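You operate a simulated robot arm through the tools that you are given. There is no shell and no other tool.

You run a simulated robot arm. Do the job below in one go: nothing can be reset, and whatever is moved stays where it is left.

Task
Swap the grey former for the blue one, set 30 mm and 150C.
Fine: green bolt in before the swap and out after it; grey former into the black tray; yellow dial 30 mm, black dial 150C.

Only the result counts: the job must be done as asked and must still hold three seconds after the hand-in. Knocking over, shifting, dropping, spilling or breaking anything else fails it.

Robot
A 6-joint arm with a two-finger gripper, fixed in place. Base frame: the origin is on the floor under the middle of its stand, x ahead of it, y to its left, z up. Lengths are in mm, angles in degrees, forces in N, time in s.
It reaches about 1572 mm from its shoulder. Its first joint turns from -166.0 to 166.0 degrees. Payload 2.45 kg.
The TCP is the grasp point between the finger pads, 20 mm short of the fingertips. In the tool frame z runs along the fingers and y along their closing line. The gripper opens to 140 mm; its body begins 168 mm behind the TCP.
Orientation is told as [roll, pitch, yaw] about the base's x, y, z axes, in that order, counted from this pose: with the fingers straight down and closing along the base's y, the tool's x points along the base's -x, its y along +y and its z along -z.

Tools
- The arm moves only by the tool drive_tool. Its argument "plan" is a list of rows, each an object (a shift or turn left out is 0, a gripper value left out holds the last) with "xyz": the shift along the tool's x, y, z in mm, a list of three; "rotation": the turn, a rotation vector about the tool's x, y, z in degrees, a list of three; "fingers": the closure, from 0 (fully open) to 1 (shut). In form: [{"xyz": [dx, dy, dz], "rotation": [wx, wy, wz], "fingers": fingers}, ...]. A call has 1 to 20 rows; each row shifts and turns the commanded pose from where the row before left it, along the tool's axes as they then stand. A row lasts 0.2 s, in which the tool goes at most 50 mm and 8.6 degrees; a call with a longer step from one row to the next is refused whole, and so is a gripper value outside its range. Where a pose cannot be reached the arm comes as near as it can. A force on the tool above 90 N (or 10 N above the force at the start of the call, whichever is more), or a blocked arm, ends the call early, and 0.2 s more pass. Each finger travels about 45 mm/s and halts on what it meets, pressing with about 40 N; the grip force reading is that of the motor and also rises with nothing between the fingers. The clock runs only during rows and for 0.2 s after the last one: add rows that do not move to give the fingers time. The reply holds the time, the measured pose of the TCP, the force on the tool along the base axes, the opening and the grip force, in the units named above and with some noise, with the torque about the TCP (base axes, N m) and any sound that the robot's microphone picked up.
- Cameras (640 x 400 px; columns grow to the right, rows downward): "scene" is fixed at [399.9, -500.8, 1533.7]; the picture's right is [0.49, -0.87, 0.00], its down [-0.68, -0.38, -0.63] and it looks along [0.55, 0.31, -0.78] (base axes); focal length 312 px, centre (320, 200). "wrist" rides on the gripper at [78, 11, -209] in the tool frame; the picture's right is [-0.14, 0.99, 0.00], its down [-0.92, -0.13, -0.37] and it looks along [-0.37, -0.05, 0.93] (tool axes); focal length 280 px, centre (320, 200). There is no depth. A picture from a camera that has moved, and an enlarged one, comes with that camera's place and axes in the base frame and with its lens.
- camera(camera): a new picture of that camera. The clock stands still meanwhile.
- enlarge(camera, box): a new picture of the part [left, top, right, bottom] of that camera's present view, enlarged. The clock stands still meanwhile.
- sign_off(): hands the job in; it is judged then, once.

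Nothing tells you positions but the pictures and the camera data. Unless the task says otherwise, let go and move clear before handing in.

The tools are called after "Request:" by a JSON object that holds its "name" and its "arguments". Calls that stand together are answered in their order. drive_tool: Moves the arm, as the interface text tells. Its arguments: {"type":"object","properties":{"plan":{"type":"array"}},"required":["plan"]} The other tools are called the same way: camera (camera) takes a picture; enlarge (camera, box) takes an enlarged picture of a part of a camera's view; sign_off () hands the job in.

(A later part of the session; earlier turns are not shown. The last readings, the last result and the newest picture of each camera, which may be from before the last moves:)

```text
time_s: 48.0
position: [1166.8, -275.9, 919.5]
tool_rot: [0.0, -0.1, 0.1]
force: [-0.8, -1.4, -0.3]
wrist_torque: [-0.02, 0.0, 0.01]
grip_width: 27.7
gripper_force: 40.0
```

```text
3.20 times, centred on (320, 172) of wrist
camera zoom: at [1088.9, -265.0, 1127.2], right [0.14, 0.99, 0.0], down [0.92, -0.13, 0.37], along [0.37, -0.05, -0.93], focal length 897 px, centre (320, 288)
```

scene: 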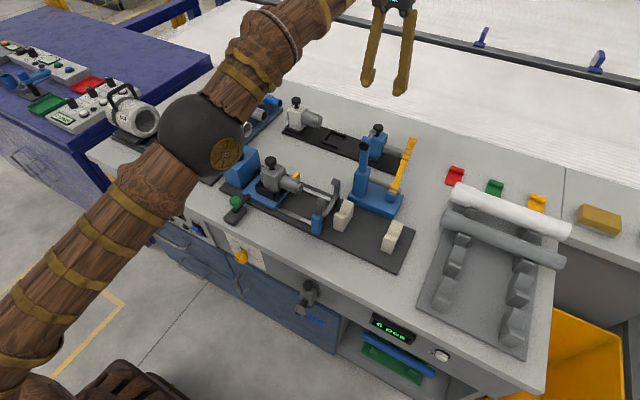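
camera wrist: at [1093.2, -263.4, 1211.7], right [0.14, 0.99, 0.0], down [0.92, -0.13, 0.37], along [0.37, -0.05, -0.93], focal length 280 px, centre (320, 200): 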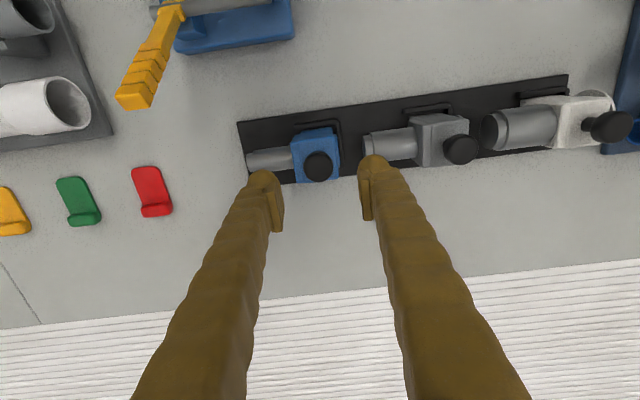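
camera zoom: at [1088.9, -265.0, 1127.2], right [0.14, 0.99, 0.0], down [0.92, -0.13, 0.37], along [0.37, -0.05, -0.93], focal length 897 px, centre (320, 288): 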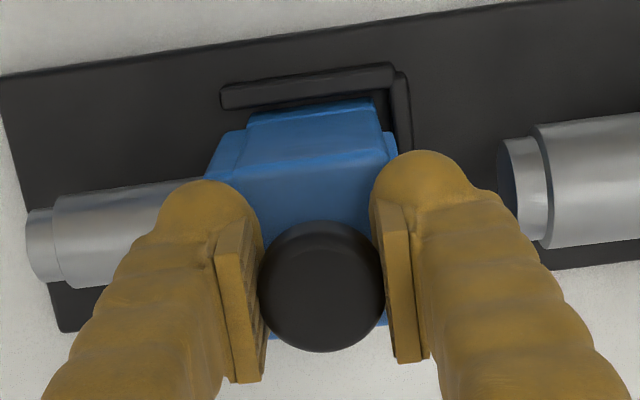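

Blue knob gripped. I'll lift it 85 mm and then thread between the stand's bolt and the grey former (corridor near x≈1100).

Request:
{"name": "drive_tool", "arguments": {"plan": [{"xyz": [0, 0, -5]}, {"xyz": [0, 0, -10]}, {"xyz": [0, 0, -30]}, {"xyz": [0, 0, -40]}, {"xyz": [0, 0, 0]}]}}

Request:
{"name": "enlarge", "arguments": {"camera": "scene", "box": [300, 60, 460, 160]}}

Request:
{"name": "camera", "arguments": {"camera": "wrist"}}

```text
time_s: 49.2
position: [1165.2, -276.7, 1001.5]
tool_rot: [0.1, 0.0, -0.1]
force: [-0.4, 0.6, -5.1]
wrist_torque: [0.01, -0.03, 0.0]
grip_width: 28.0
gripper_force: 39.6
```

```text
4.00 times, centred on (380, 110) of scene
camera zoom: at [399.9, -500.8, 1533.7], right [0.49, -0.87, 0.0], down [-0.68, -0.38, -0.63], along [0.55, 0.31, -0.78], focal length 1247 px, centre (80, 560)
```

zoom: 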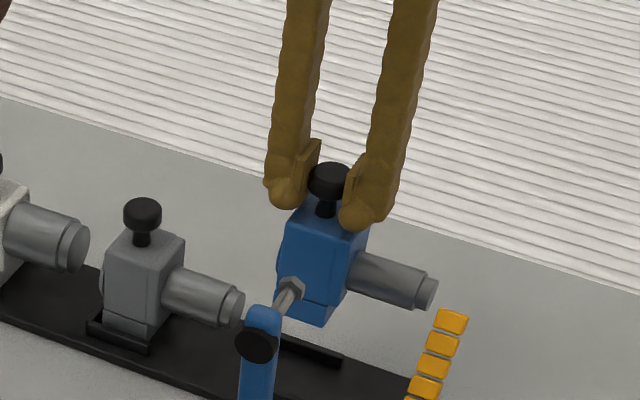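

```text
taken
camera wrist: at [1086.6, -266.9, 1211.3], right [0.14, 0.99, 0.0], down [0.92, -0.13, 0.37], along [0.37, -0.05, -0.93], focal length 280 px, centre (320, 200)
```

wrist: 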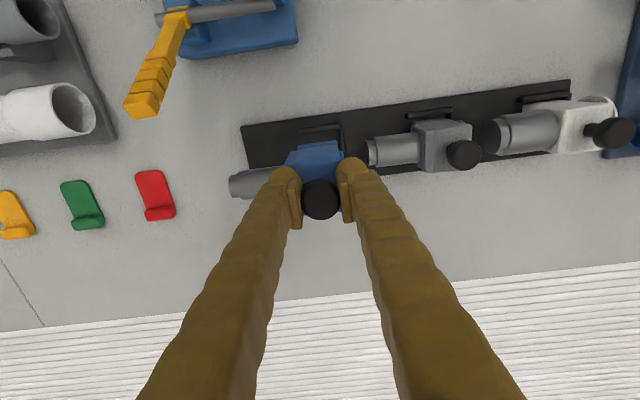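

The former hangs level. Moving +y slightly, then to x≈1100, raising further, and then across toward y≈-90.

Request:
{"name": "drive_tool", "arguments": {"plan": [{"xyz": [2, 12, 0]}, {"xyz": [10, 8, 0]}, {"xyz": [20, 3, 0]}, {"xyz": [20, 3, 0]}, {"xyz": [13, 4, 0]}, {"xyz": [0, 0, -25]}, {"xyz": [0, 0, -35]}, {"xyz": [0, 0, 0]}]}}

Request:
{"name": "camera", "arguments": {"camera": "wrist"}}

Request:
{"name": "enlarge", "arguments": {"camera": "scene", "box": [300, 60, 460, 160]}}

```text
time_s: 51.0
position: [1103.5, -246.1, 1063.2]
tool_rot: [0.1, 0.0, 0.1]
force: [-0.1, -0.7, -4.9]
wrist_torque: [0.06, 0.02, 0.0]
grip_width: 27.7
gripper_force: 39.4
```

```text
taken
camera wrist: at [1025.2, -236.7, 1271.5], right [0.14, 0.99, 0.0], down [0.92, -0.13, 0.37], along [0.37, -0.05, -0.93], focal length 280 px, centre (320, 200)
```

wrist: 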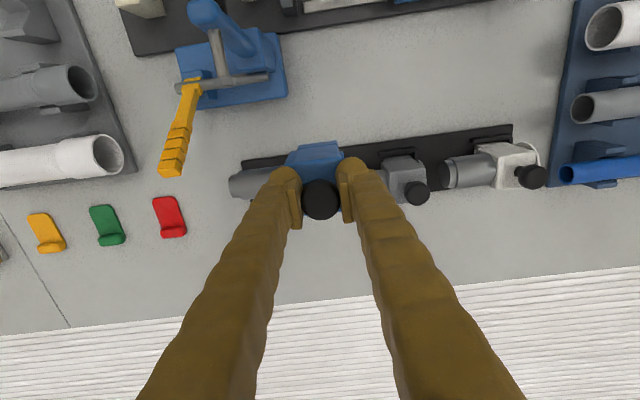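

```text
4.00 times, centred on (380, 110) of scene
camera zoom: at [399.9, -500.8, 1533.7], right [0.49, -0.87, 0.0], down [-0.68, -0.38, -0.63], along [0.55, 0.31, -0.78], focal length 1247 px, centre (80, 560)
```

zoom: 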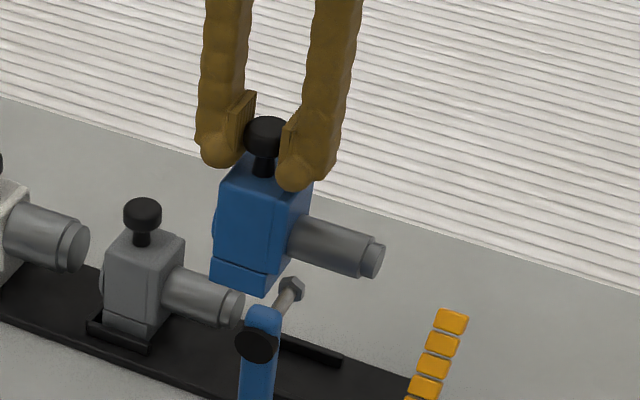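

Clear of everything. Now across in +y, then -x to the carriage.

Request:
{"name": "drive_tool", "arguments": {"plan": [{"xyz": [0, 20, 0]}, {"xyz": [0, 35, 0]}, {"xyz": [0, 40, 0]}, {"xyz": [0, 35, 0]}, {"xyz": [5, 20, 0]}, {"xyz": [20, 10, 0]}, {"xyz": [35, 0, 0]}, {"xyz": [40, 0, 0]}, {"xyz": [40, 0, 0]}, {"xyz": [40, 0, 0]}, {"xyz": [30, 0, 0]}, {"xyz": [16, 0, 0]}, {"xyz": [8, 0, 0]}, {"xyz": [0, 0, 0]}]}}

Request:
{"name": "camera", "arguments": {"camera": "wrist"}}

Request:
{"name": "enlarge", "arguments": {"camera": "wrist", "box": [220, 90, 420, 215]}}

Request:
{"name": "enlarge", "arguments": {"camera": "scene", "box": [200, 90, 360, 210]}}

```text
time_s: 54.0
position: [868.5, -85.0, 1062.1]
tool_rot: [-0.1, 0.0, 0.0]
force: [0.3, 0.0, -4.7]
wrist_torque: [0.0, 0.02, 0.01]
grip_width: 28.0
gripper_force: 40.3
```

```text
taken
camera wrist: at [790.0, -75.1, 1271.3], right [0.14, 0.99, 0.0], down [0.92, -0.13, 0.37], along [0.37, -0.05, -0.93], focal length 280 px, centre (320, 200)
```

wrist: 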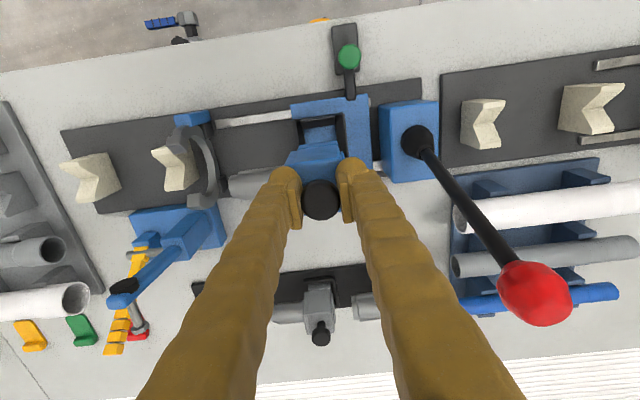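

```text
3.20 times, centred on (320, 152) of wrist
camera zoom: at [790.0, -75.1, 1271.3], right [0.14, 0.99, 0.0], down [0.92, -0.13, 0.37], along [0.37, -0.05, -0.93], focal length 897 px, centre (320, 352)
```

zoom: 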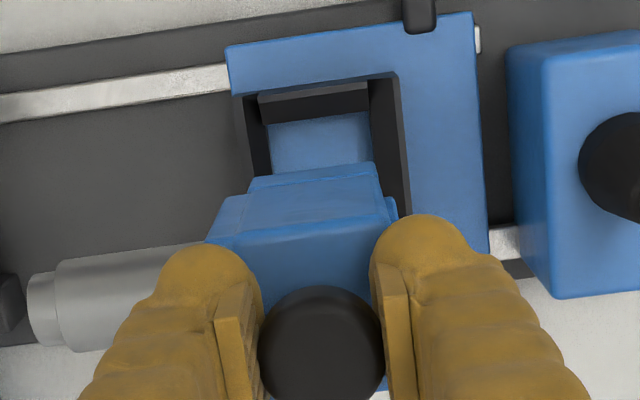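

```text
3.33 times, centred on (280, 150) of scene
camera zoom: at [399.9, -500.8, 1533.7], right [0.49, -0.87, 0.0], down [-0.68, -0.38, -0.63], along [0.55, 0.31, -0.78], focal length 1040 px, centre (453, 367)
```

zoom: 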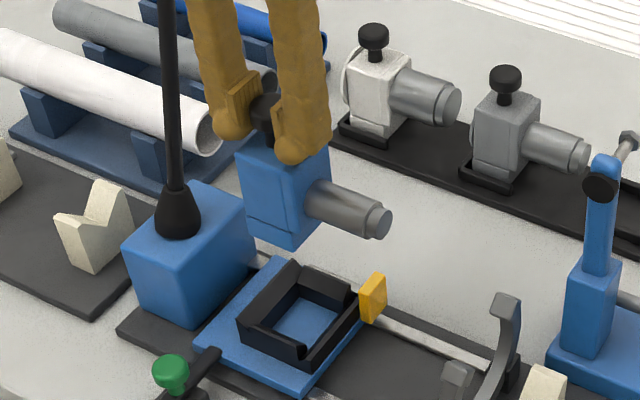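

The blue former is above the carriage seat. I'll make a fine correction and lower to just above the seat walls to check alignment.

Request:
{"name": "drive_tool", "arguments": {"plan": [{"xyz": [0.4, 0.8, 30]}, {"xyz": [0, 0, 35]}, {"xyz": [0, 0, 20]}, {"xyz": [0, 0, 0]}]}}

Request:
{"name": "enlarge", "arguments": {"camera": "wrist", "box": [220, 90, 420, 215]}}

Request:
{"name": "enlarge", "arguments": {"camera": "scene", "box": [230, 130, 326, 190]}}

```text
time_s: 55.0
position: [867.7, -83.4, 977.1]
tool_rot: [0.0, 0.0, 0.0]
force: [-0.6, -0.3, -4.7]
wrist_torque: [0.01, 0.02, 0.03]
grip_width: 27.8
gripper_force: 39.0
```

```text
3.20 times, centred on (320, 152) of wrist
camera zoom: at [789.0, -73.6, 1186.0], right [0.14, 0.99, 0.0], down [0.92, -0.13, 0.37], along [0.37, -0.05, -0.93], focal length 897 px, centre (320, 352)
```

zoom: 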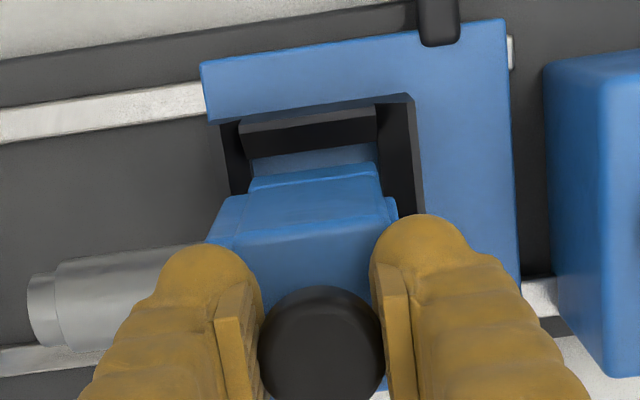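

```text
6.67 times, centred on (278, 160) of scene
camera zoom: at [399.9, -500.8, 1533.7], right [0.49, -0.87, 0.0], down [-0.68, -0.38, -0.63], along [0.55, 0.31, -0.78], focal length 2079 px, centre (600, 467)
```

zoom: 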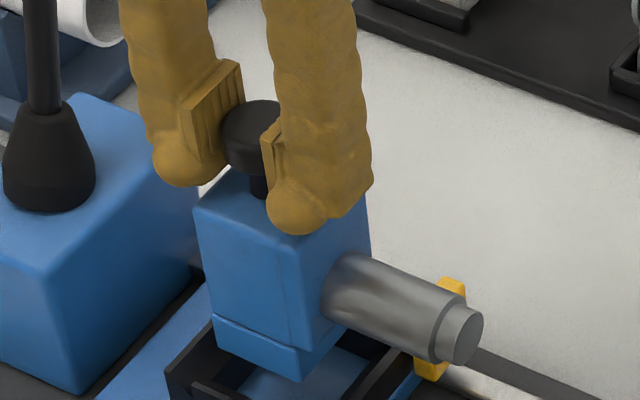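

Well lined up. Lowering into the seat in smaller steps.

Request:
{"name": "drive_tool", "arguments": {"plan": [{"xyz": [0, -0.3, 8]}, {"xyz": [0, 0, 8]}, {"xyz": [0, 0, 6]}, {"xyz": [0, 0, 0]}]}}

Request:
{"name": "enlarge", "arguments": {"camera": "wrist", "box": [220, 90, 420, 215]}}

Request:
{"name": "enlarge", "arguments": {"camera": "scene", "box": [230, 140, 326, 200]}}

```text
time_s: 56.0
position: [866.8, -83.1, 954.6]
tool_rot: [0.0, 0.1, 0.0]
force: [0.6, -0.3, -5.5]
wrist_torque: [0.01, 0.03, 0.02]
grip_width: 27.6
gripper_force: 39.9
```

```text
3.20 times, centred on (320, 152) of wrist
camera zoom: at [788.7, -73.0, 1163.7], right [0.14, 0.99, 0.0], down [0.92, -0.13, 0.37], along [0.37, -0.05, -0.93], focal length 897 px, centre (320, 352)
```

zoom: 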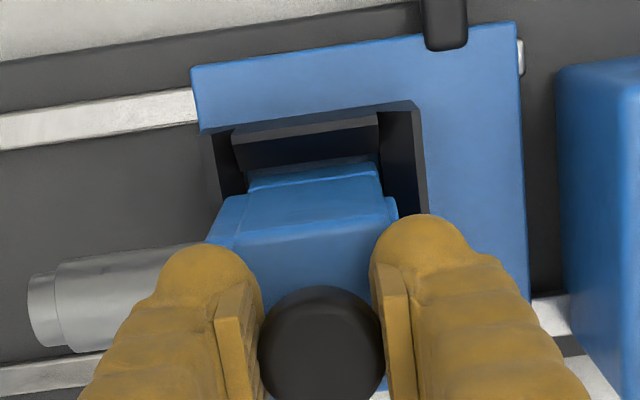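

```text
6.67 times, centred on (278, 170) of scene
camera zoom: at [399.9, -500.8, 1533.7], right [0.49, -0.87, 0.0], down [-0.68, -0.38, -0.63], along [0.55, 0.31, -0.78], focal length 2079 px, centre (600, 400)
```

zoom: 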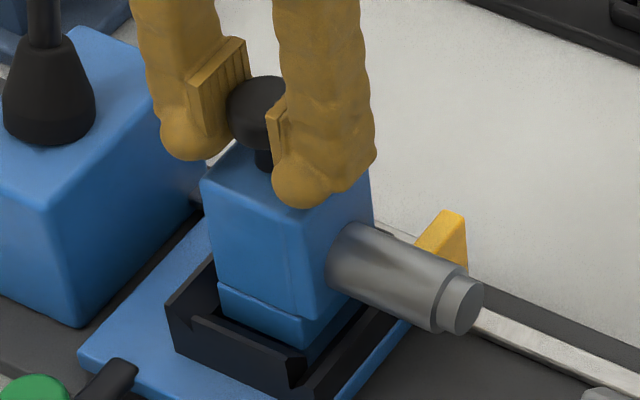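

Request:
{"name": "drive_tool", "arguments": {"plan": [{"xyz": [-0.5, -0.3, 3]}, {"xyz": [0, 0, 3]}, {"xyz": [0, 0, 3]}, {"xyz": [0, 0, 0]}]}}

Request:
{"name": "enlarge", "arguments": {"camera": "scene", "box": [230, 140, 326, 200]}}

```text
time_s: 57.0
position: [868.4, -85.7, 945.7]
tool_rot: [0.0, 0.0, 0.0]
force: [0.1, 0.9, -4.1]
wrist_torque: [0.05, 0.02, -0.03]
grip_width: 27.6
gripper_force: 39.6
```

```text
6.67 times, centred on (278, 170) of scene
camera zoom: at [399.9, -500.8, 1533.7], right [0.49, -0.87, 0.0], down [-0.68, -0.38, -0.63], along [0.55, 0.31, -0.78], focal length 2079 px, centre (600, 400)
```

zoom: 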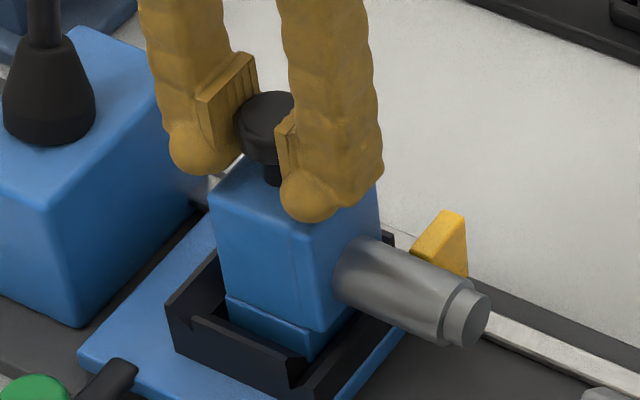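

Request:
{"name": "drive_tool", "arguments": {"plan": [{"xyz": [0, 0.5, 1.5]}, {"xyz": [0, 0, 1.5]}, {"xyz": [0, 0, 1.5]}, {"xyz": [0, 0, 0]}]}}

Request:
{"name": "enlarge", "arguments": {"camera": "scene", "box": [230, 140, 326, 200]}}

Request:
{"name": "enlarge", "arguments": {"camera": "wrist", "box": [220, 110, 420, 235]}}

```text
time_s: 58.0
position: [868.2, -85.0, 941.8]
tool_rot: [0.0, -0.1, -0.1]
force: [-1.1, 0.1, -3.8]
wrist_torque: [0.03, 0.01, 0.02]
grip_width: 27.6
gripper_force: 39.7
```

```text
6.67 times, centred on (278, 170) of scene
camera zoom: at [399.9, -500.8, 1533.7], right [0.49, -0.87, 0.0], down [-0.68, -0.38, -0.63], along [0.55, 0.31, -0.78], focal length 2079 px, centre (600, 400)
```

zoom: 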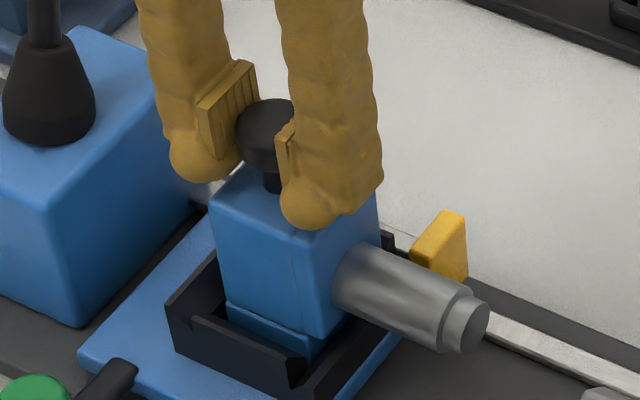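

```text
3.20 times, centred on (320, 172) of wrist
camera zoom: at [789.5, -74.6, 1151.3], right [0.14, 0.99, 0.0], down [0.92, -0.13, 0.37], along [0.37, -0.05, -0.93], focal length 897 px, centre (320, 288)
```

zoom: 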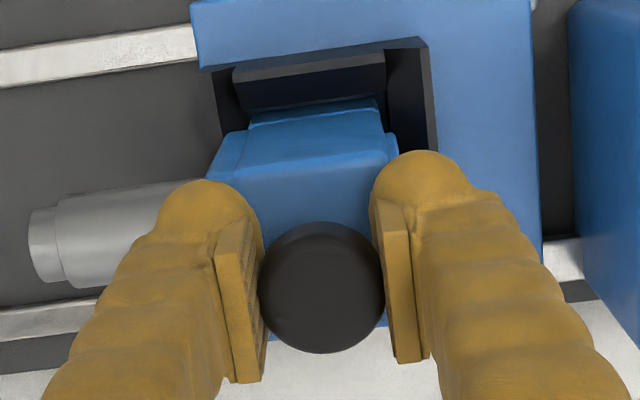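

Request:
{"name": "drive_tool", "arguments": {"plan": [{"xyz": [0, 0, 1]}, {"xyz": [0, 0, 1]}, {"xyz": [0, 0, 1]}, {"xyz": [0, 0, 0]}]}}

```text
time_s: 59.0
position: [867.5, -85.9, 938.6]
tool_rot: [0.0, 0.0, 0.1]
force: [0.0, 0.0, -3.4]
wrist_torque: [0.02, 0.0, 0.02]
grip_width: 27.7
gripper_force: 40.1
```

Request:
{"name": "drive_tool", "arguments": {"plan": [{"xyz": [0, 0, 1]}, {"xyz": [0, 0, 1]}, {"xyz": [0, 0, 0]}]}}

Request:
{"name": "enlarge", "arguments": {"camera": "scene", "box": [230, 140, 326, 200]}}

```text
time_s: 59.8
position: [868.3, -85.2, 938.8]
tool_rot: [-0.1, -0.2, 0.0]
force: [-9.3, 7.5, 30.3]
wrist_torque: [0.02, 0.41, -0.03]
grip_width: 27.7
gripper_force: 39.8
```

```text
6.67 times, centred on (278, 170) of scene
camera zoom: at [399.9, -500.8, 1533.7], right [0.49, -0.87, 0.0], down [-0.68, -0.38, -0.63], along [0.55, 0.31, -0.78], focal length 2079 px, centre (600, 400)
```

zoom: 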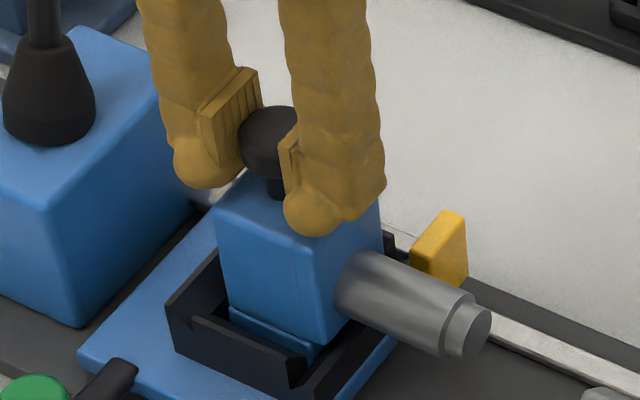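

Seated: contact at z≈938 as expected for this seat. I'll relieve the load, open and lift straight up.

Request:
{"name": "drive_tool", "arguments": {"plan": [{"xyz": [0, 0, -1]}, {"xyz": [0, 0, 0]}, {"fingers": 0.9}, {"fingers": 0.75}, {"fingers": 0.62}, {"fingers": 0.62}, {"xyz": [0, 0, -20]}, {"xyz": [0, 0, -35]}, {"xyz": [0, 0, -40]}, {"xyz": [0, 0, 0]}]}}

Request:
{"name": "enlarge", "arguments": {"camera": "wrist", "box": [220, 110, 420, 235]}}

Request:
{"name": "enlarge", "arguments": {"camera": "scene", "box": [230, 120, 310, 220]}}

```text
time_s: 62.0
position: [866.0, -86.3, 1033.1]
tool_rot: [0.0, -0.1, 0.0]
force: [0.3, 0.2, -0.3]
wrist_torque: [0.02, -0.04, 0.01]
grip_width: 53.1
gripper_force: 0.1
```

```text
3.20 times, centred on (320, 172) of wrist
camera zoom: at [788.3, -75.6, 1242.2], right [0.14, 0.99, 0.0], down [0.92, -0.13, 0.37], along [0.37, -0.05, -0.93], focal length 897 px, centre (320, 288)
```

zoom: 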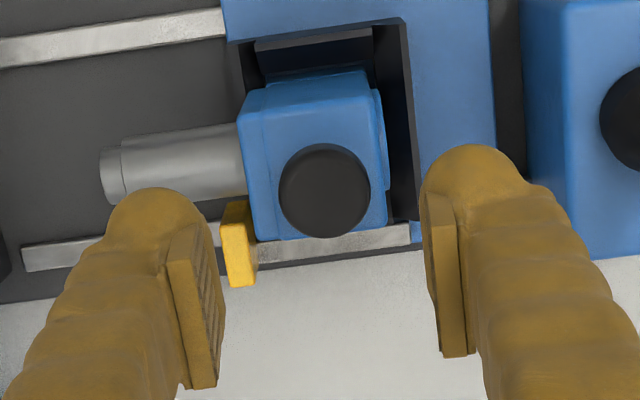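

```text
4.00 times, centred on (270, 170) of scene
camera zoom: at [399.9, -500.8, 1533.7], right [0.49, -0.87, 0.0], down [-0.68, -0.38, -0.63], along [0.55, 0.31, -0.78], focal length 1247 px, centre (520, 320)
```

zoom: 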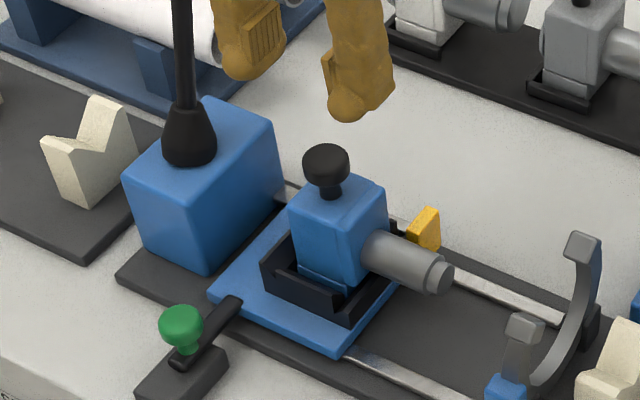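

Request:
{"name": "enlarge", "arguments": {"camera": "wrist", "box": [280, 110, 360, 190]}}

Request:
{"name": "enlarge", "arguments": {"camera": "scene", "box": [248, 150, 312, 210]}}

Request:
{"name": "camera", "arguments": {"camera": "scene"}}

```text
5.00 times, centred on (320, 150) of wrist
camera zoom: at [788.3, -75.6, 1242.2], right [0.14, 0.99, 0.0], down [0.92, -0.13, 0.37], along [0.37, -0.05, -0.93], focal length 1402 px, centre (320, 450)
```

zoom: 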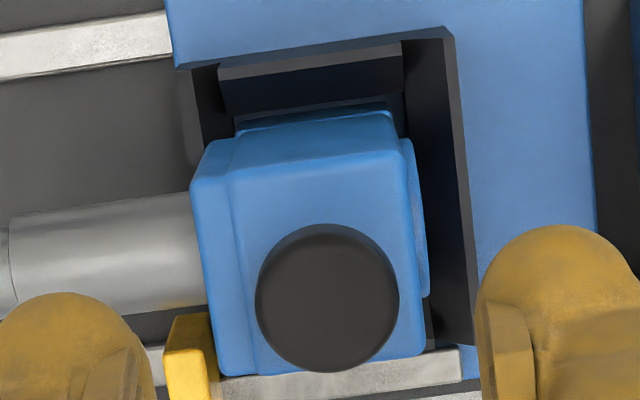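

```text
6.67 times, centred on (280, 180) of scene
camera zoom: at [399.9, -500.8, 1533.7], right [0.49, -0.87, 0.0], down [-0.68, -0.38, -0.63], along [0.55, 0.31, -0.78], focal length 2079 px, centre (587, 333)
```

zoom: 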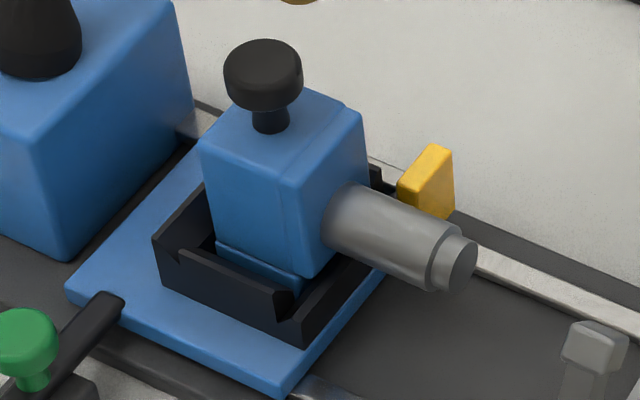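

```text
taken
```

scene: 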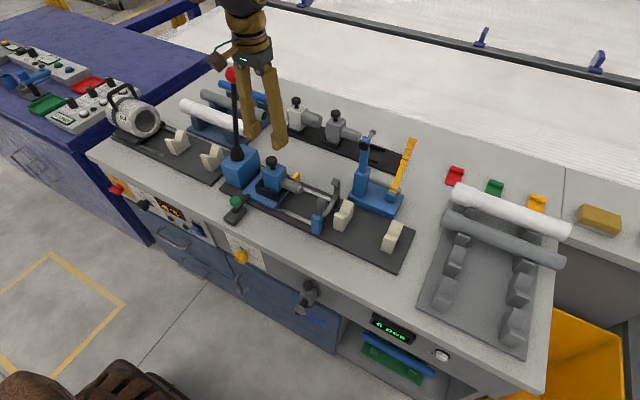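

Blue former sits at the same height and place as the grey one did. Now the bolt has to come out, so I'll move above the green knob.

Request:
{"name": "drive_tool", "arguments": {"plan": [{"xyz": [20, 10, 0]}, {"xyz": [35, 19, 0]}, {"xyz": [35, 19, 0]}, {"xyz": [13, 8, 20]}, {"xyz": [0, 0, 40]}, {"xyz": [0, 0, 30]}, {"xyz": [0, 0, 0]}]}}

Request:
{"name": "camera", "arguments": {"camera": "wrist"}}

Request:
{"name": "enlarge", "arguments": {"camera": "wrist", "box": [220, 100, 420, 225]}}

```text
time_s: 63.6
position: [767.8, -26.9, 942.1]
tool_rot: [0.0, -0.1, 0.0]
force: [0.6, -1.2, -0.2]
wrist_torque: [-0.01, 0.0, -0.03]
grip_width: 53.3
gripper_force: 0.1
```

```text
taken
camera wrist: at [687.9, -18.0, 1150.6], right [0.14, 0.99, 0.0], down [0.92, -0.13, 0.37], along [0.37, -0.05, -0.93], focal length 280 px, centre (320, 200)
```

wrist: 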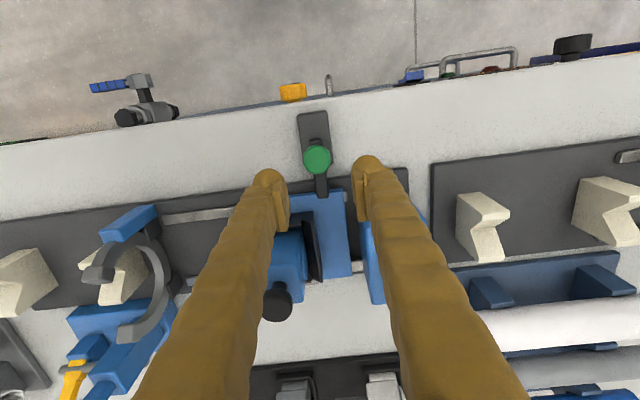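

```text
3.20 times, centred on (320, 162) of wrist
camera zoom: at [687.9, -18.0, 1150.6], right [0.14, 0.99, 0.0], down [0.92, -0.13, 0.37], along [0.37, -0.05, -0.93], focal length 897 px, centre (320, 320)
```

zoom: 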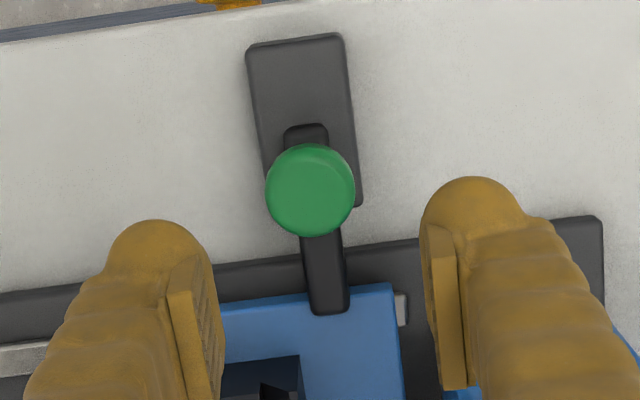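

The knob is at about (758, -30). I'll shift to it, descend around it and close.

Request:
{"name": "drive_tool", "arguments": {"plan": [{"xyz": [8.8, -2, 20]}, {"xyz": [0, 0, 35]}, {"xyz": [0, 0, 32]}, {"xyz": [0, 0, 0]}]}}

Request:
{"name": "enlarge", "arguments": {"camera": "wrist", "box": [220, 100, 420, 225]}}

```text
time_s: 64.6
position: [754.7, -33.6, 855.1]
tool_rot: [0.0, -0.2, 0.0]
force: [-0.9, -0.1, -0.4]
wrist_torque: [-0.05, 0.0, -0.01]
grip_width: 52.9
gripper_force: 0.0
```

```text
3.20 times, centred on (320, 162) of wrist
camera zoom: at [676.2, -23.2, 1063.7], right [0.14, 0.99, 0.0], down [0.92, -0.13, 0.37], along [0.37, -0.05, -0.93], focal length 897 px, centre (320, 320)
```

zoom: 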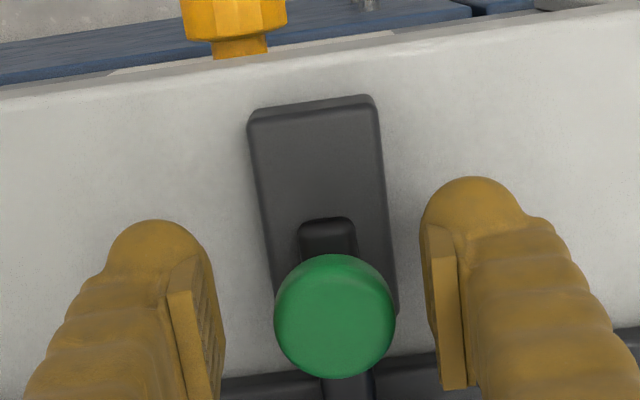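

Request:
{"name": "drive_tool", "arguments": {"plan": [{"xyz": [0, 2.3, 2]}, {"fingers": 0.75}, {"fingers": 0.9}, {"fingers": 1.0}, {"fingers": 1.0}, {"fingers": 1.0}]}}

Request:
{"name": "enlarge", "arguments": {"camera": "wrist", "box": [220, 100, 420, 225]}}

```text
time_s: 66.0
position: [755.7, -29.9, 853.0]
tool_rot: [0.0, 0.1, 0.0]
force: [0.1, 4.6, -3.5]
wrist_torque: [0.04, -0.05, 0.0]
grip_width: 25.7
gripper_force: 44.8
```

```text
3.20 times, centred on (320, 162) of wrist
camera zoom: at [676.9, -20.0, 1062.2], right [0.14, 0.99, 0.0], down [0.92, -0.13, 0.37], along [0.37, -0.05, -0.93], focal length 897 px, centre (320, 320)
```

zoom: 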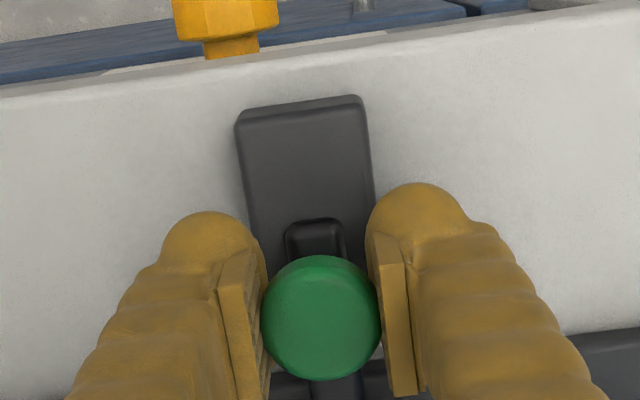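

Good grip with little side load. Pulling the bolt back toward -x.

Request:
{"name": "drive_tool", "arguments": {"plan": [{"xyz": [4, 0, 0]}, {"xyz": [4, 0, 0]}, {"xyz": [4, 0, 0]}, {"xyz": [0, 0, 0]}]}}

```text
time_s: 67.0
position: [744.3, -30.1, 853.9]
tool_rot: [0.0, 0.0, 0.0]
force: [0.9, -4.6, -26.5]
wrist_torque: [0.0, -0.02, 0.01]
grip_width: 25.6
gripper_force: 45.3
```

Request:
{"name": "drive_tool", "arguments": {"plan": [{"xyz": [4, 0, 0.6]}, {"xyz": [4, 0, 0]}, {"xyz": [0, 0, 0]}]}}

Request:
{"name": "enlarge", "arguments": {"camera": "wrist", "box": [220, 100, 420, 225]}}

```text
time_s: 67.8
position: [736.3, -30.4, 852.3]
tool_rot: [-0.1, -0.1, 0.0]
force: [1.1, -22.9, 8.6]
wrist_torque: [-0.02, -0.01, -0.03]
grip_width: 25.6
gripper_force: 45.1
```

```text
3.20 times, centred on (320, 162) of wrist
camera zoom: at [657.5, -19.9, 1062.2], right [0.14, 0.99, 0.0], down [0.92, -0.13, 0.37], along [0.37, -0.05, -0.93], focal length 897 px, centre (320, 320)
```

zoom: 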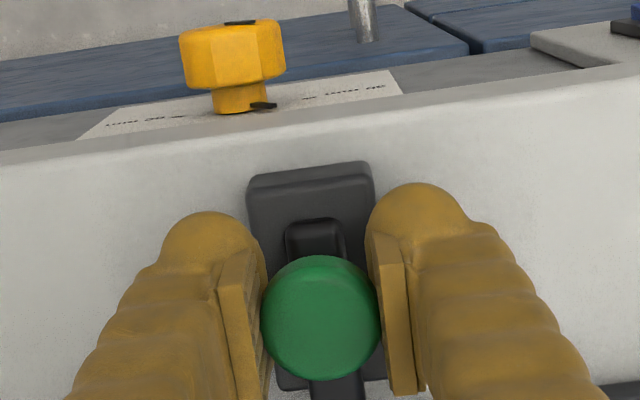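

Request:
{"name": "drive_tool", "arguments": {"plan": [{"xyz": [2, -0.8, 0]}, {"xyz": [2, 0, 0]}, {"xyz": [2, 0, 0]}, {"xyz": [0, 0, 0]}]}}

Request:
{"name": "enlarge", "arguments": {"camera": "wrist", "box": [220, 100, 420, 225]}}

```text
time_s: 68.8
position: [731.5, -30.4, 854.0]
tool_rot: [0.0, -0.1, 0.0]
force: [-1.1, -27.4, 36.0]
wrist_torque: [-0.09, -0.08, -0.08]
grip_width: 25.5
gripper_force: 44.8
```

```text
3.20 times, centred on (320, 162) of wrist
camera zoom: at [652.2, -19.9, 1062.1], right [0.14, 0.99, 0.0], down [0.92, -0.13, 0.37], along [0.37, -0.05, -0.93], focal length 897 px, centre (320, 320)
```

zoom: 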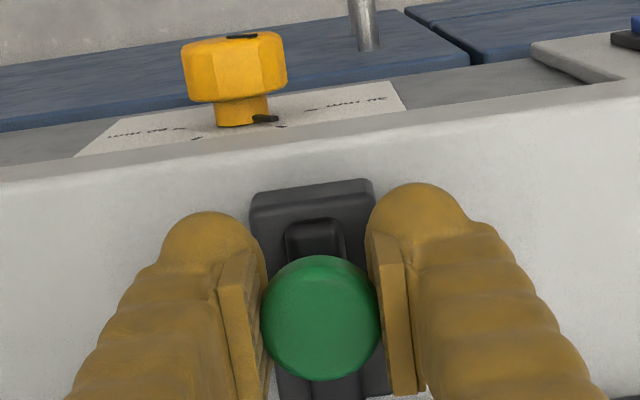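

The bolt is back at its starting position. I'll pull a touch more to find the end stop.

Request:
{"name": "drive_tool", "arguments": {"plan": [{"xyz": [1, -0.5, -1]}, {"xyz": [1, 0, 0]}, {"xyz": [0, 0, 0]}]}}

Request:
{"name": "enlarge", "arguments": {"camera": "wrist", "box": [220, 100, 420, 225]}}

```text
time_s: 69.6
position: [730.3, -29.3, 853.8]
tool_rot: [0.0, -0.1, 0.0]
force: [39.3, -6.8, -11.5]
wrist_torque: [0.04, -0.02, 0.03]
grip_width: 25.8
gripper_force: 45.2
```

```text
3.20 times, centred on (320, 162) of wrist
camera zoom: at [650.8, -20.0, 1062.3], right [0.14, 0.99, 0.0], down [0.92, -0.13, 0.37], along [0.37, -0.05, -0.93], focal length 897 px, centre (320, 320)
```

zoom: 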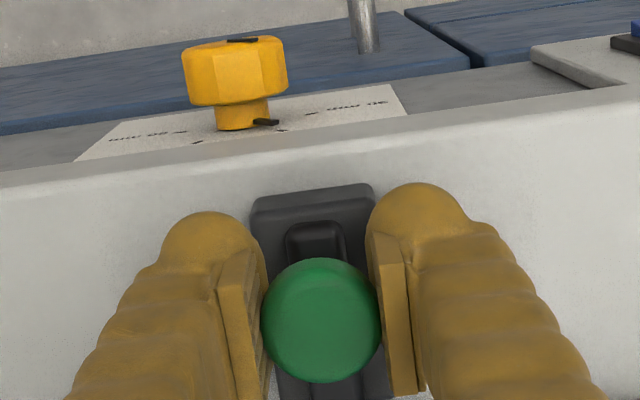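

The bolt is out and against its end stop (39 N). I'll release, lift, and back off in front of the bench to deal with the dials.

Request:
{"name": "drive_tool", "arguments": {"plan": [{"fingers": 0.6}, {"fingers": 0.55}, {"fingers": 0.55}, {"fingers": 0.55}, {"xyz": [0, 0, -30]}, {"xyz": [0, 0, -40]}, {"xyz": [0, 0, -40]}, {"xyz": [20, 0, -30]}, {"xyz": [40, 0, 0]}, {"xyz": [40, 0, 0]}, {"xyz": [40, 0, 0]}, {"xyz": [40, 0, 0]}, {"xyz": [40, 0, 0]}, {"xyz": [0, 0, 0]}]}}

Request:
{"name": "camera", "arguments": {"camera": "wrist"}}

Request:
{"name": "camera", "arguments": {"camera": "scene"}}

Request:
{"name": "enlarge", "arguments": {"camera": "scene", "box": [216, 232, 280, 272]}}

Request:
{"name": "enlarge", "arguments": {"camera": "scene", "box": [112, 175, 176, 225]}}

Request:
{"name": "enlarge", "arguments": {"camera": "scene", "box": [190, 150, 310, 230]}}

```text
time_s: 72.6
position: [509.4, -26.8, 994.1]
tool_rot: [0.1, -0.1, 0.0]
force: [0.1, 0.2, 0.1]
wrist_torque: [0.03, -0.01, 0.02]
grip_width: 62.8
gripper_force: 0.1
```

```text
taken
camera wrist: at [430.8, -16.5, 1203.6], right [0.14, 0.99, 0.0], down [0.92, -0.13, 0.37], along [0.37, -0.05, -0.93], focal length 280 px, centre (320, 200)
```

wrist: 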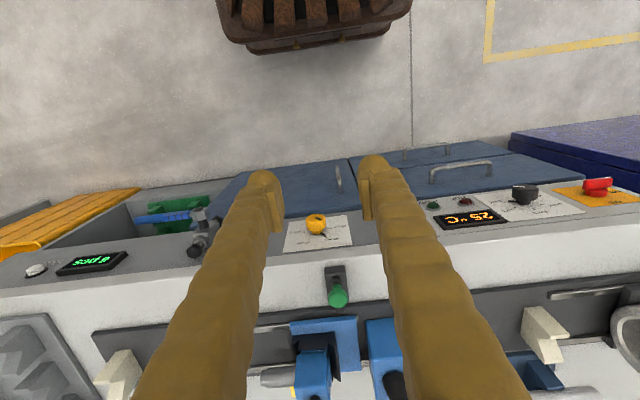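

```text
taken
```

scene: 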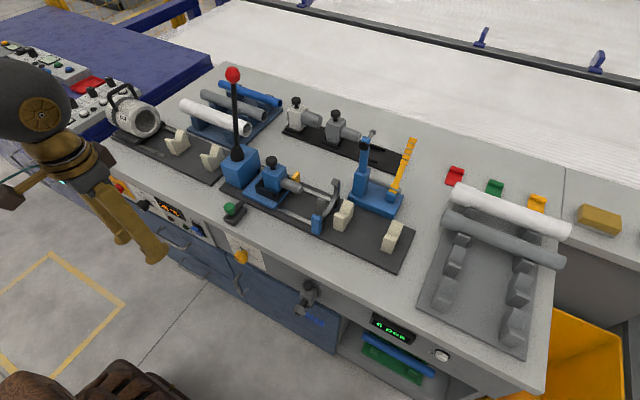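

```text
10.00 times, centred on (248, 252) of scene
camera zoom: at [399.9, -500.8, 1533.7], right [0.49, -0.87, 0.0], down [-0.68, -0.38, -0.63], along [0.55, 0.31, -0.78], focal length 3118 px, centre (1040, -320)
```

zoom: 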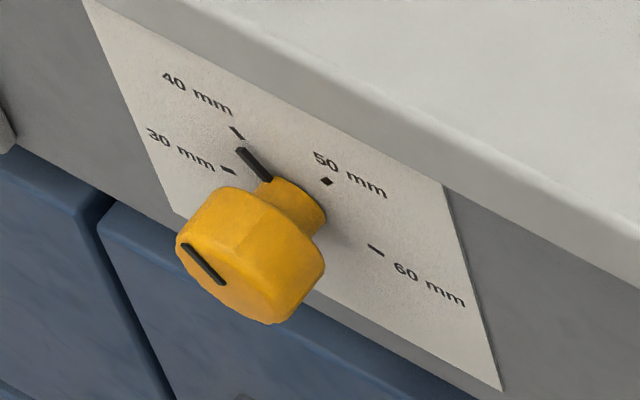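

```text
8.00 times, centred on (144, 200) of scene
camera zoom: at [399.9, -500.8, 1533.7], right [0.49, -0.87, 0.0], down [-0.68, -0.38, -0.63], along [0.55, 0.31, -0.78], focal length 2495 px, centre (1728, 200)
```

zoom: 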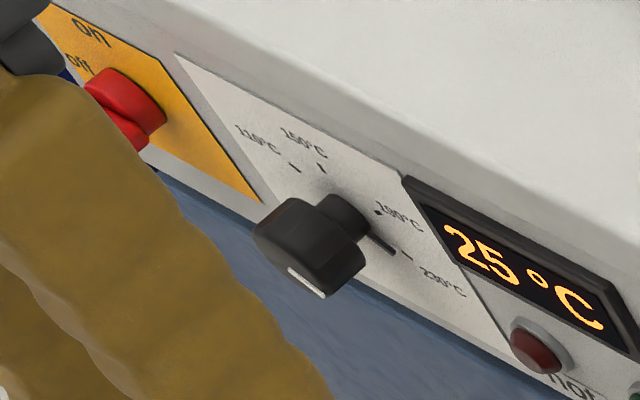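

```text
5.00 times, centred on (250, 190) of scene
camera zoom: at [399.9, -500.8, 1533.7], right [0.49, -0.87, 0.0], down [-0.68, -0.38, -0.63], along [0.55, 0.31, -0.78], focal length 1559 px, centre (670, 250)
```

zoom: 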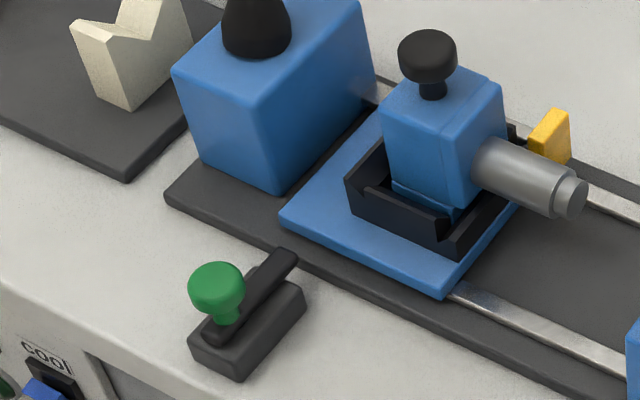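

Reading the dials: yellow now points at 40 mm and needs one step left to 30; black now points at 230°C and needs two steps back to 150°C (its scale runs 110/150/190/230). I'll start turning the gripper to face the panel, testing the rotation sign first.

Request:
{"name": "drive_tool", "arguments": {"plan": [{"xyz": [-30, 0, 0]}, {"xyz": [-30, 0, 0]}, {"rotation": [0, -8, 0]}, {"rotation": [0, -8, 0]}, {"xyz": [0, 0, 0]}]}}

Request:
{"name": "camera", "arguments": {"camera": "wrist"}}

```text
time_s: 73.8
position: [568.1, -29.2, 995.0]
tool_rot: [0.1, -16.1, 0.0]
force: [0.1, -0.6, -0.2]
wrist_torque: [0.04, 0.03, -0.02]
grip_width: 63.0
gripper_force: 0.0
```

```text
taken
camera wrist: at [435.1, -18.2, 1174.7], right [0.13, 0.99, 0.04], down [0.78, -0.13, 0.61], along [0.61, -0.05, -0.79], focal length 280 px, centre (320, 200)
```

wrist: 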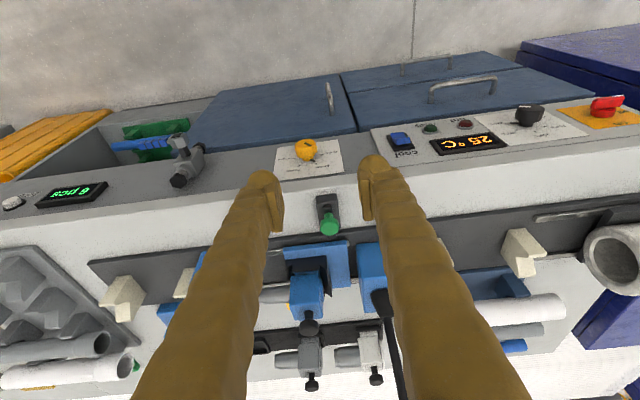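

The sign is right. Continuing to rotate in stages.

Request:
{"name": "drive_tool", "arguments": {"plan": [{"rotation": [0, -8, 0]}, {"rotation": [0, -8, 0]}, {"rotation": [0, -8, 0]}, {"rotation": [0, -8, 0]}, {"xyz": [0, 0, 0]}]}}

Request:
{"name": "camera", "arguments": {"camera": "wrist"}}

Request:
{"name": "camera", "arguments": {"camera": "scene"}}

```text
time_s: 75.0
position: [575.2, -26.1, 997.4]
tool_rot: [1.2, -37.8, 0.0]
force: [-0.3, 0.0, -0.1]
wrist_torque: [0.01, -0.01, 0.0]
grip_width: 63.1
gripper_force: 0.1
out of reach, approached as far as the arm can: row 3, 4
```

```text
taken
camera wrist: at [384.4, -20.4, 1115.1], right [0.1, 0.99, 0.1], down [0.5, -0.14, 0.85], along [0.86, -0.03, -0.51], focal length 280 px, centre (320, 200)
```

wrist: 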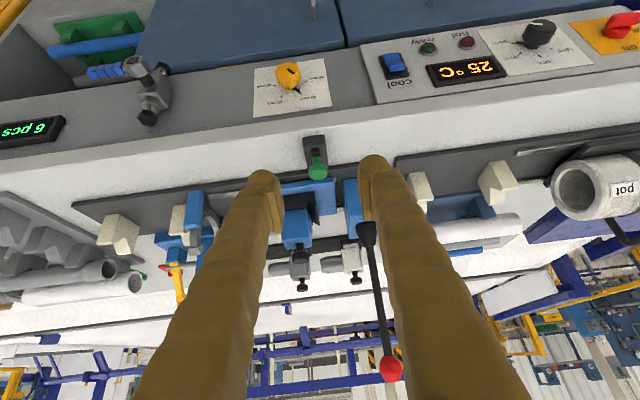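

```text
taken
```

scene: 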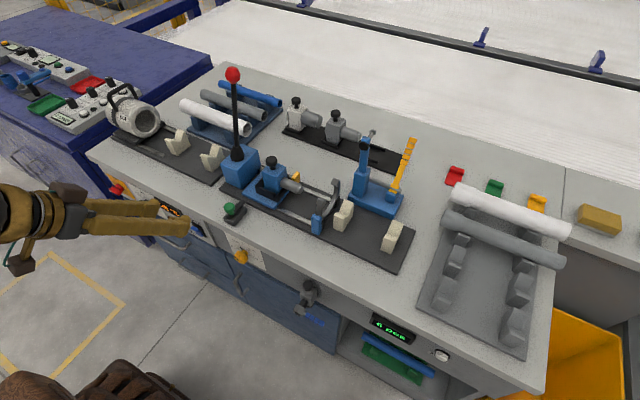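

The arm can't fold enough to point straight at the panel, reaching only about -38° here. A knob can equally be gripped from above-front at this tilt and turned about the dial's axis. I'll look closely at the dials from here.

Request:
{"name": "enlarge", "arguments": {"camera": "wrist", "box": [240, 40, 350, 130]}}

Request:
{"name": "enlarge", "arguments": {"camera": "wrist", "box": [470, 0, 620, 90]}}

Request:
{"name": "enlarge", "arguments": {"camera": "scene", "box": [0, 300, 250, 400]}}

Request:
{"name": "enlarge", "arguments": {"camera": "scene", "box": [212, 225, 292, 275]}}

Request:
{"name": "enlarge", "arguments": {"camera": "scene", "box": [104, 170, 184, 220]}}

```text
4.44 times, centred on (295, 85) of wrist
camera zoom: at [384.4, -20.4, 1115.1], right [0.1, 0.99, 0.1], down [0.5, -0.14, 0.85], along [0.86, -0.03, -0.51], focal length 1246 px, centre (431, 711)
```

zoom: 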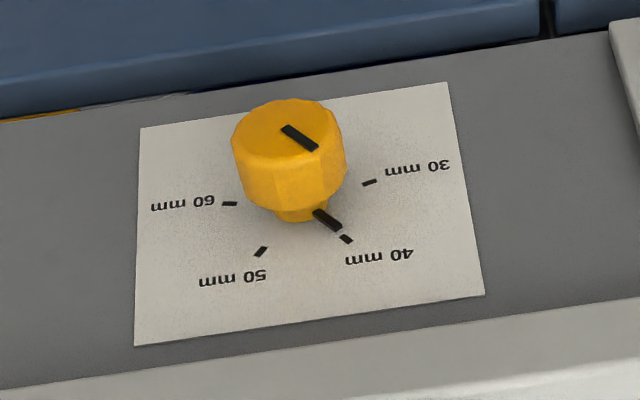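

```text
4.27 times, centred on (545, 45) of wrist
camera zoom: at [384.4, -20.4, 1115.1], right [0.1, 0.99, 0.1], down [0.5, -0.14, 0.85], along [0.86, -0.03, -0.51], focal length 1196 px, centre (-640, 861)
```

zoom: 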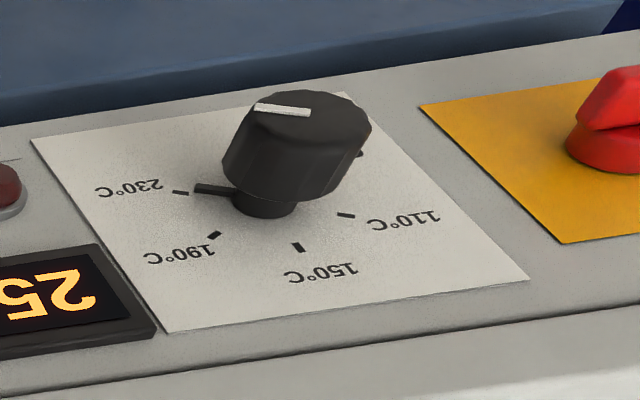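

```text
2.56 times, centred on (125, 350) of scene
camera zoom: at [399.9, -500.8, 1533.7], right [0.49, -0.87, 0.0], down [-0.68, -0.38, -0.63], along [0.55, 0.31, -0.78], focal length 798 px, centre (819, -184)
```

zoom: 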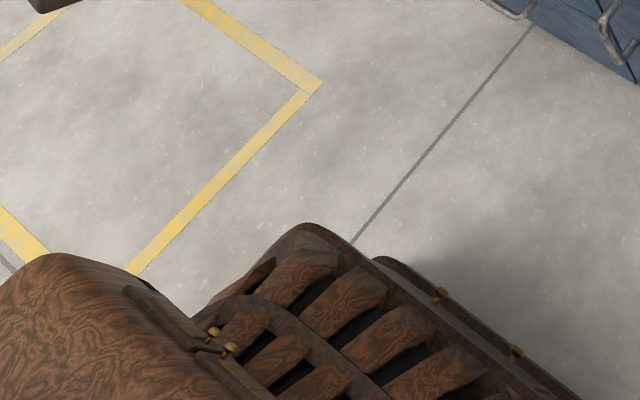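

```text
8.00 times, centred on (252, 250) of scene
camera zoom: at [399.9, -500.8, 1533.7], right [0.49, -0.87, 0.0], down [-0.68, -0.38, -0.63], along [0.55, 0.31, -0.78], focal length 2495 px, centre (864, -200)
```

zoom: 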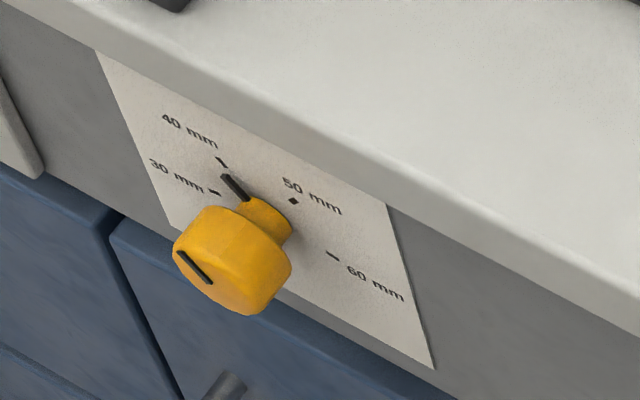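

```text
8.00 times, centred on (144, 195) of scene
camera zoom: at [399.9, -500.8, 1533.7], right [0.49, -0.87, 0.0], down [-0.68, -0.38, -0.63], along [0.55, 0.31, -0.78], focal length 2495 px, centre (1728, 240)
```

zoom: 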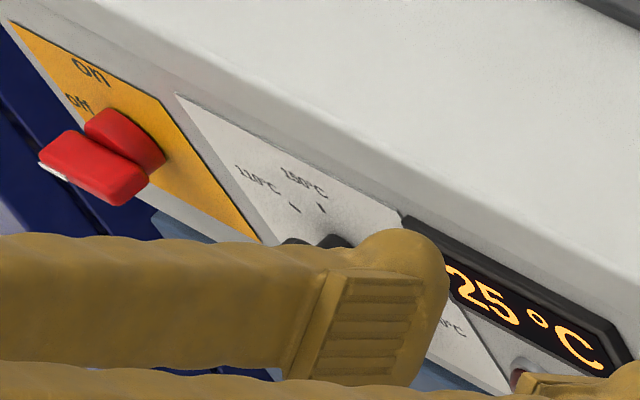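

The panel geometry is clear now. The yellow dial's axis is at about (y -63, z 681), panel x≈709 and knob front x≈678; its ticks are 70° apart, so 40→30 is a 70° turn to the left. The black dial's axis is near (y 352, z 688), with ticks about 60° apart, so 230→150 is about 120° to the left. I'll set a forward tilt of 25° and roll +35°, ready to grip the yellow knob.

Request:
{"name": "drive_tool", "arguments": {"plan": [{"rotation": [0, 6.4, 0], "fingers": 0.45}, {"rotation": [0, 6.4, 0]}, {"rotation": [-6.34, 0, 2.96]}, {"rotation": [-6.34, 0, 2.96]}, {"rotation": [-6.34, 0, 2.96]}, {"rotation": [-6.34, 0, 2.96]}, {"rotation": [-6.34, 0, 2.96]}, {"xyz": [0, 0, 0]}]}}

Request:
{"name": "camera", "arguments": {"camera": "wrist"}}

Request:
{"name": "camera", "arguments": {"camera": "scene"}}

```text
time_s: 76.8
position: [573.3, -22.7, 997.4]
tool_rot: [38.7, -20.0, -14.6]
force: [0.3, 0.6, -0.1]
wrist_torque: [0.0, 0.01, -0.01]
grip_width: 76.9
gripper_force: 0.1
out of reach, approached as far as the arm can: row 1
```

```text
taken
camera wrist: at [415.2, -108.4, 1130.5], right [0.11, 0.77, 0.63], down [0.69, -0.52, 0.51], along [0.72, 0.37, -0.59], focal length 280 px, centre (320, 200)
```

wrist: 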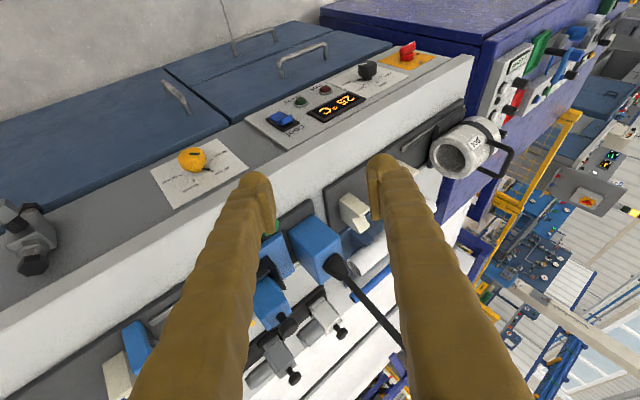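

```text
taken
```

scene: 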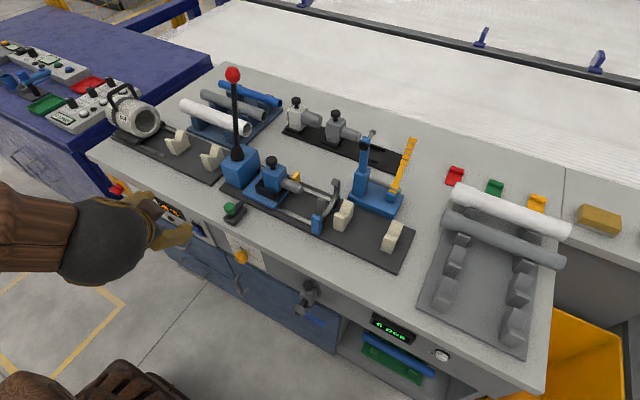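

Orientation is as planned. Now I'll move down to a standoff about 120 mm before the yellow knob along the tool axis.

Request:
{"name": "drive_tool", "arguments": {"plan": [{"xyz": [-0.6, -36.3, 23]}, {"xyz": [-0.6, -36.3, 23]}, {"xyz": [-0.6, -36.3, 23]}, {"xyz": [-0.6, -36.3, 23]}, {"xyz": [-0.6, -36.3, 23]}, {"xyz": [-0.6, -36.3, 23]}, {"xyz": [0, 0, 0]}]}}

Request:
{"name": "camera", "arguments": {"camera": "wrist"}}

Request:
{"name": "camera", "arguments": {"camera": "scene"}}

```text
time_s: 78.4
position: [637.0, -127.7, 769.7]
tool_rot: [38.7, -20.0, -14.6]
force: [0.6, -0.7, -0.1]
wrist_torque: [0.01, -0.02, 0.03]
grip_width: 77.0
gripper_force: 0.1
```

```text
taken
camera wrist: at [479.0, -213.2, 902.5], right [0.12, 0.77, 0.63], down [0.69, -0.52, 0.51], along [0.72, 0.37, -0.59], focal length 280 px, centre (320, 200)
```

wrist: 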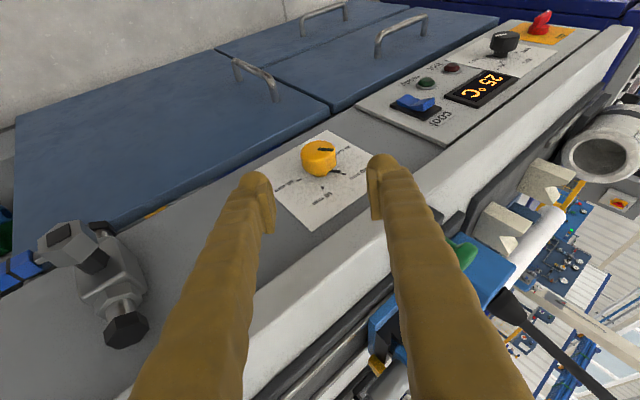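

```text
taken
```

scene: 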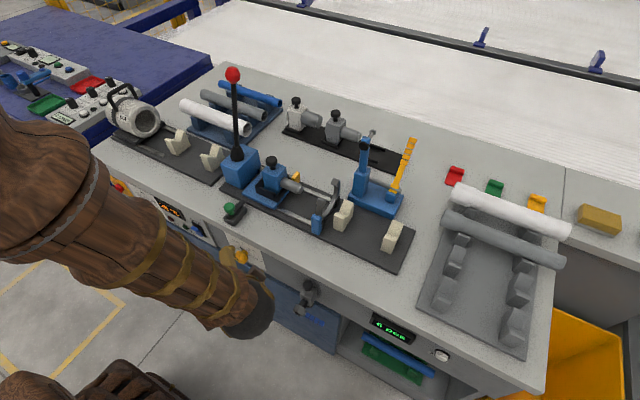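

The knob appears right where predicted between the fingers. I'll zoom in to refine.

Request:
{"name": "enlarge", "arguments": {"camera": "wrist", "box": [256, 110, 384, 230]}}

```text
3.33 times, centred on (320, 170) of wrist
camera zoom: at [479.0, -213.2, 902.5], right [0.12, 0.77, 0.63], down [0.69, -0.52, 0.51], along [0.72, 0.37, -0.59], focal length 935 px, centre (320, 300)
```

zoom: 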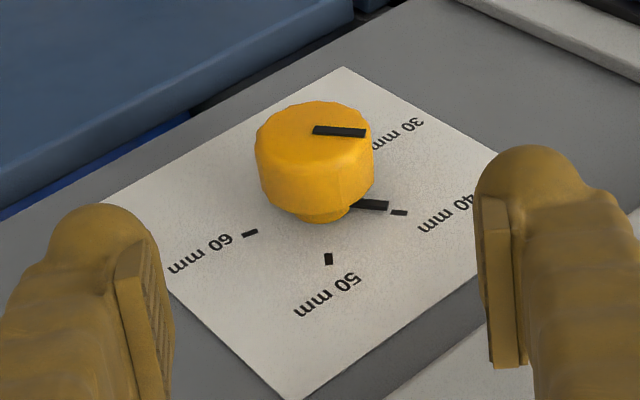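

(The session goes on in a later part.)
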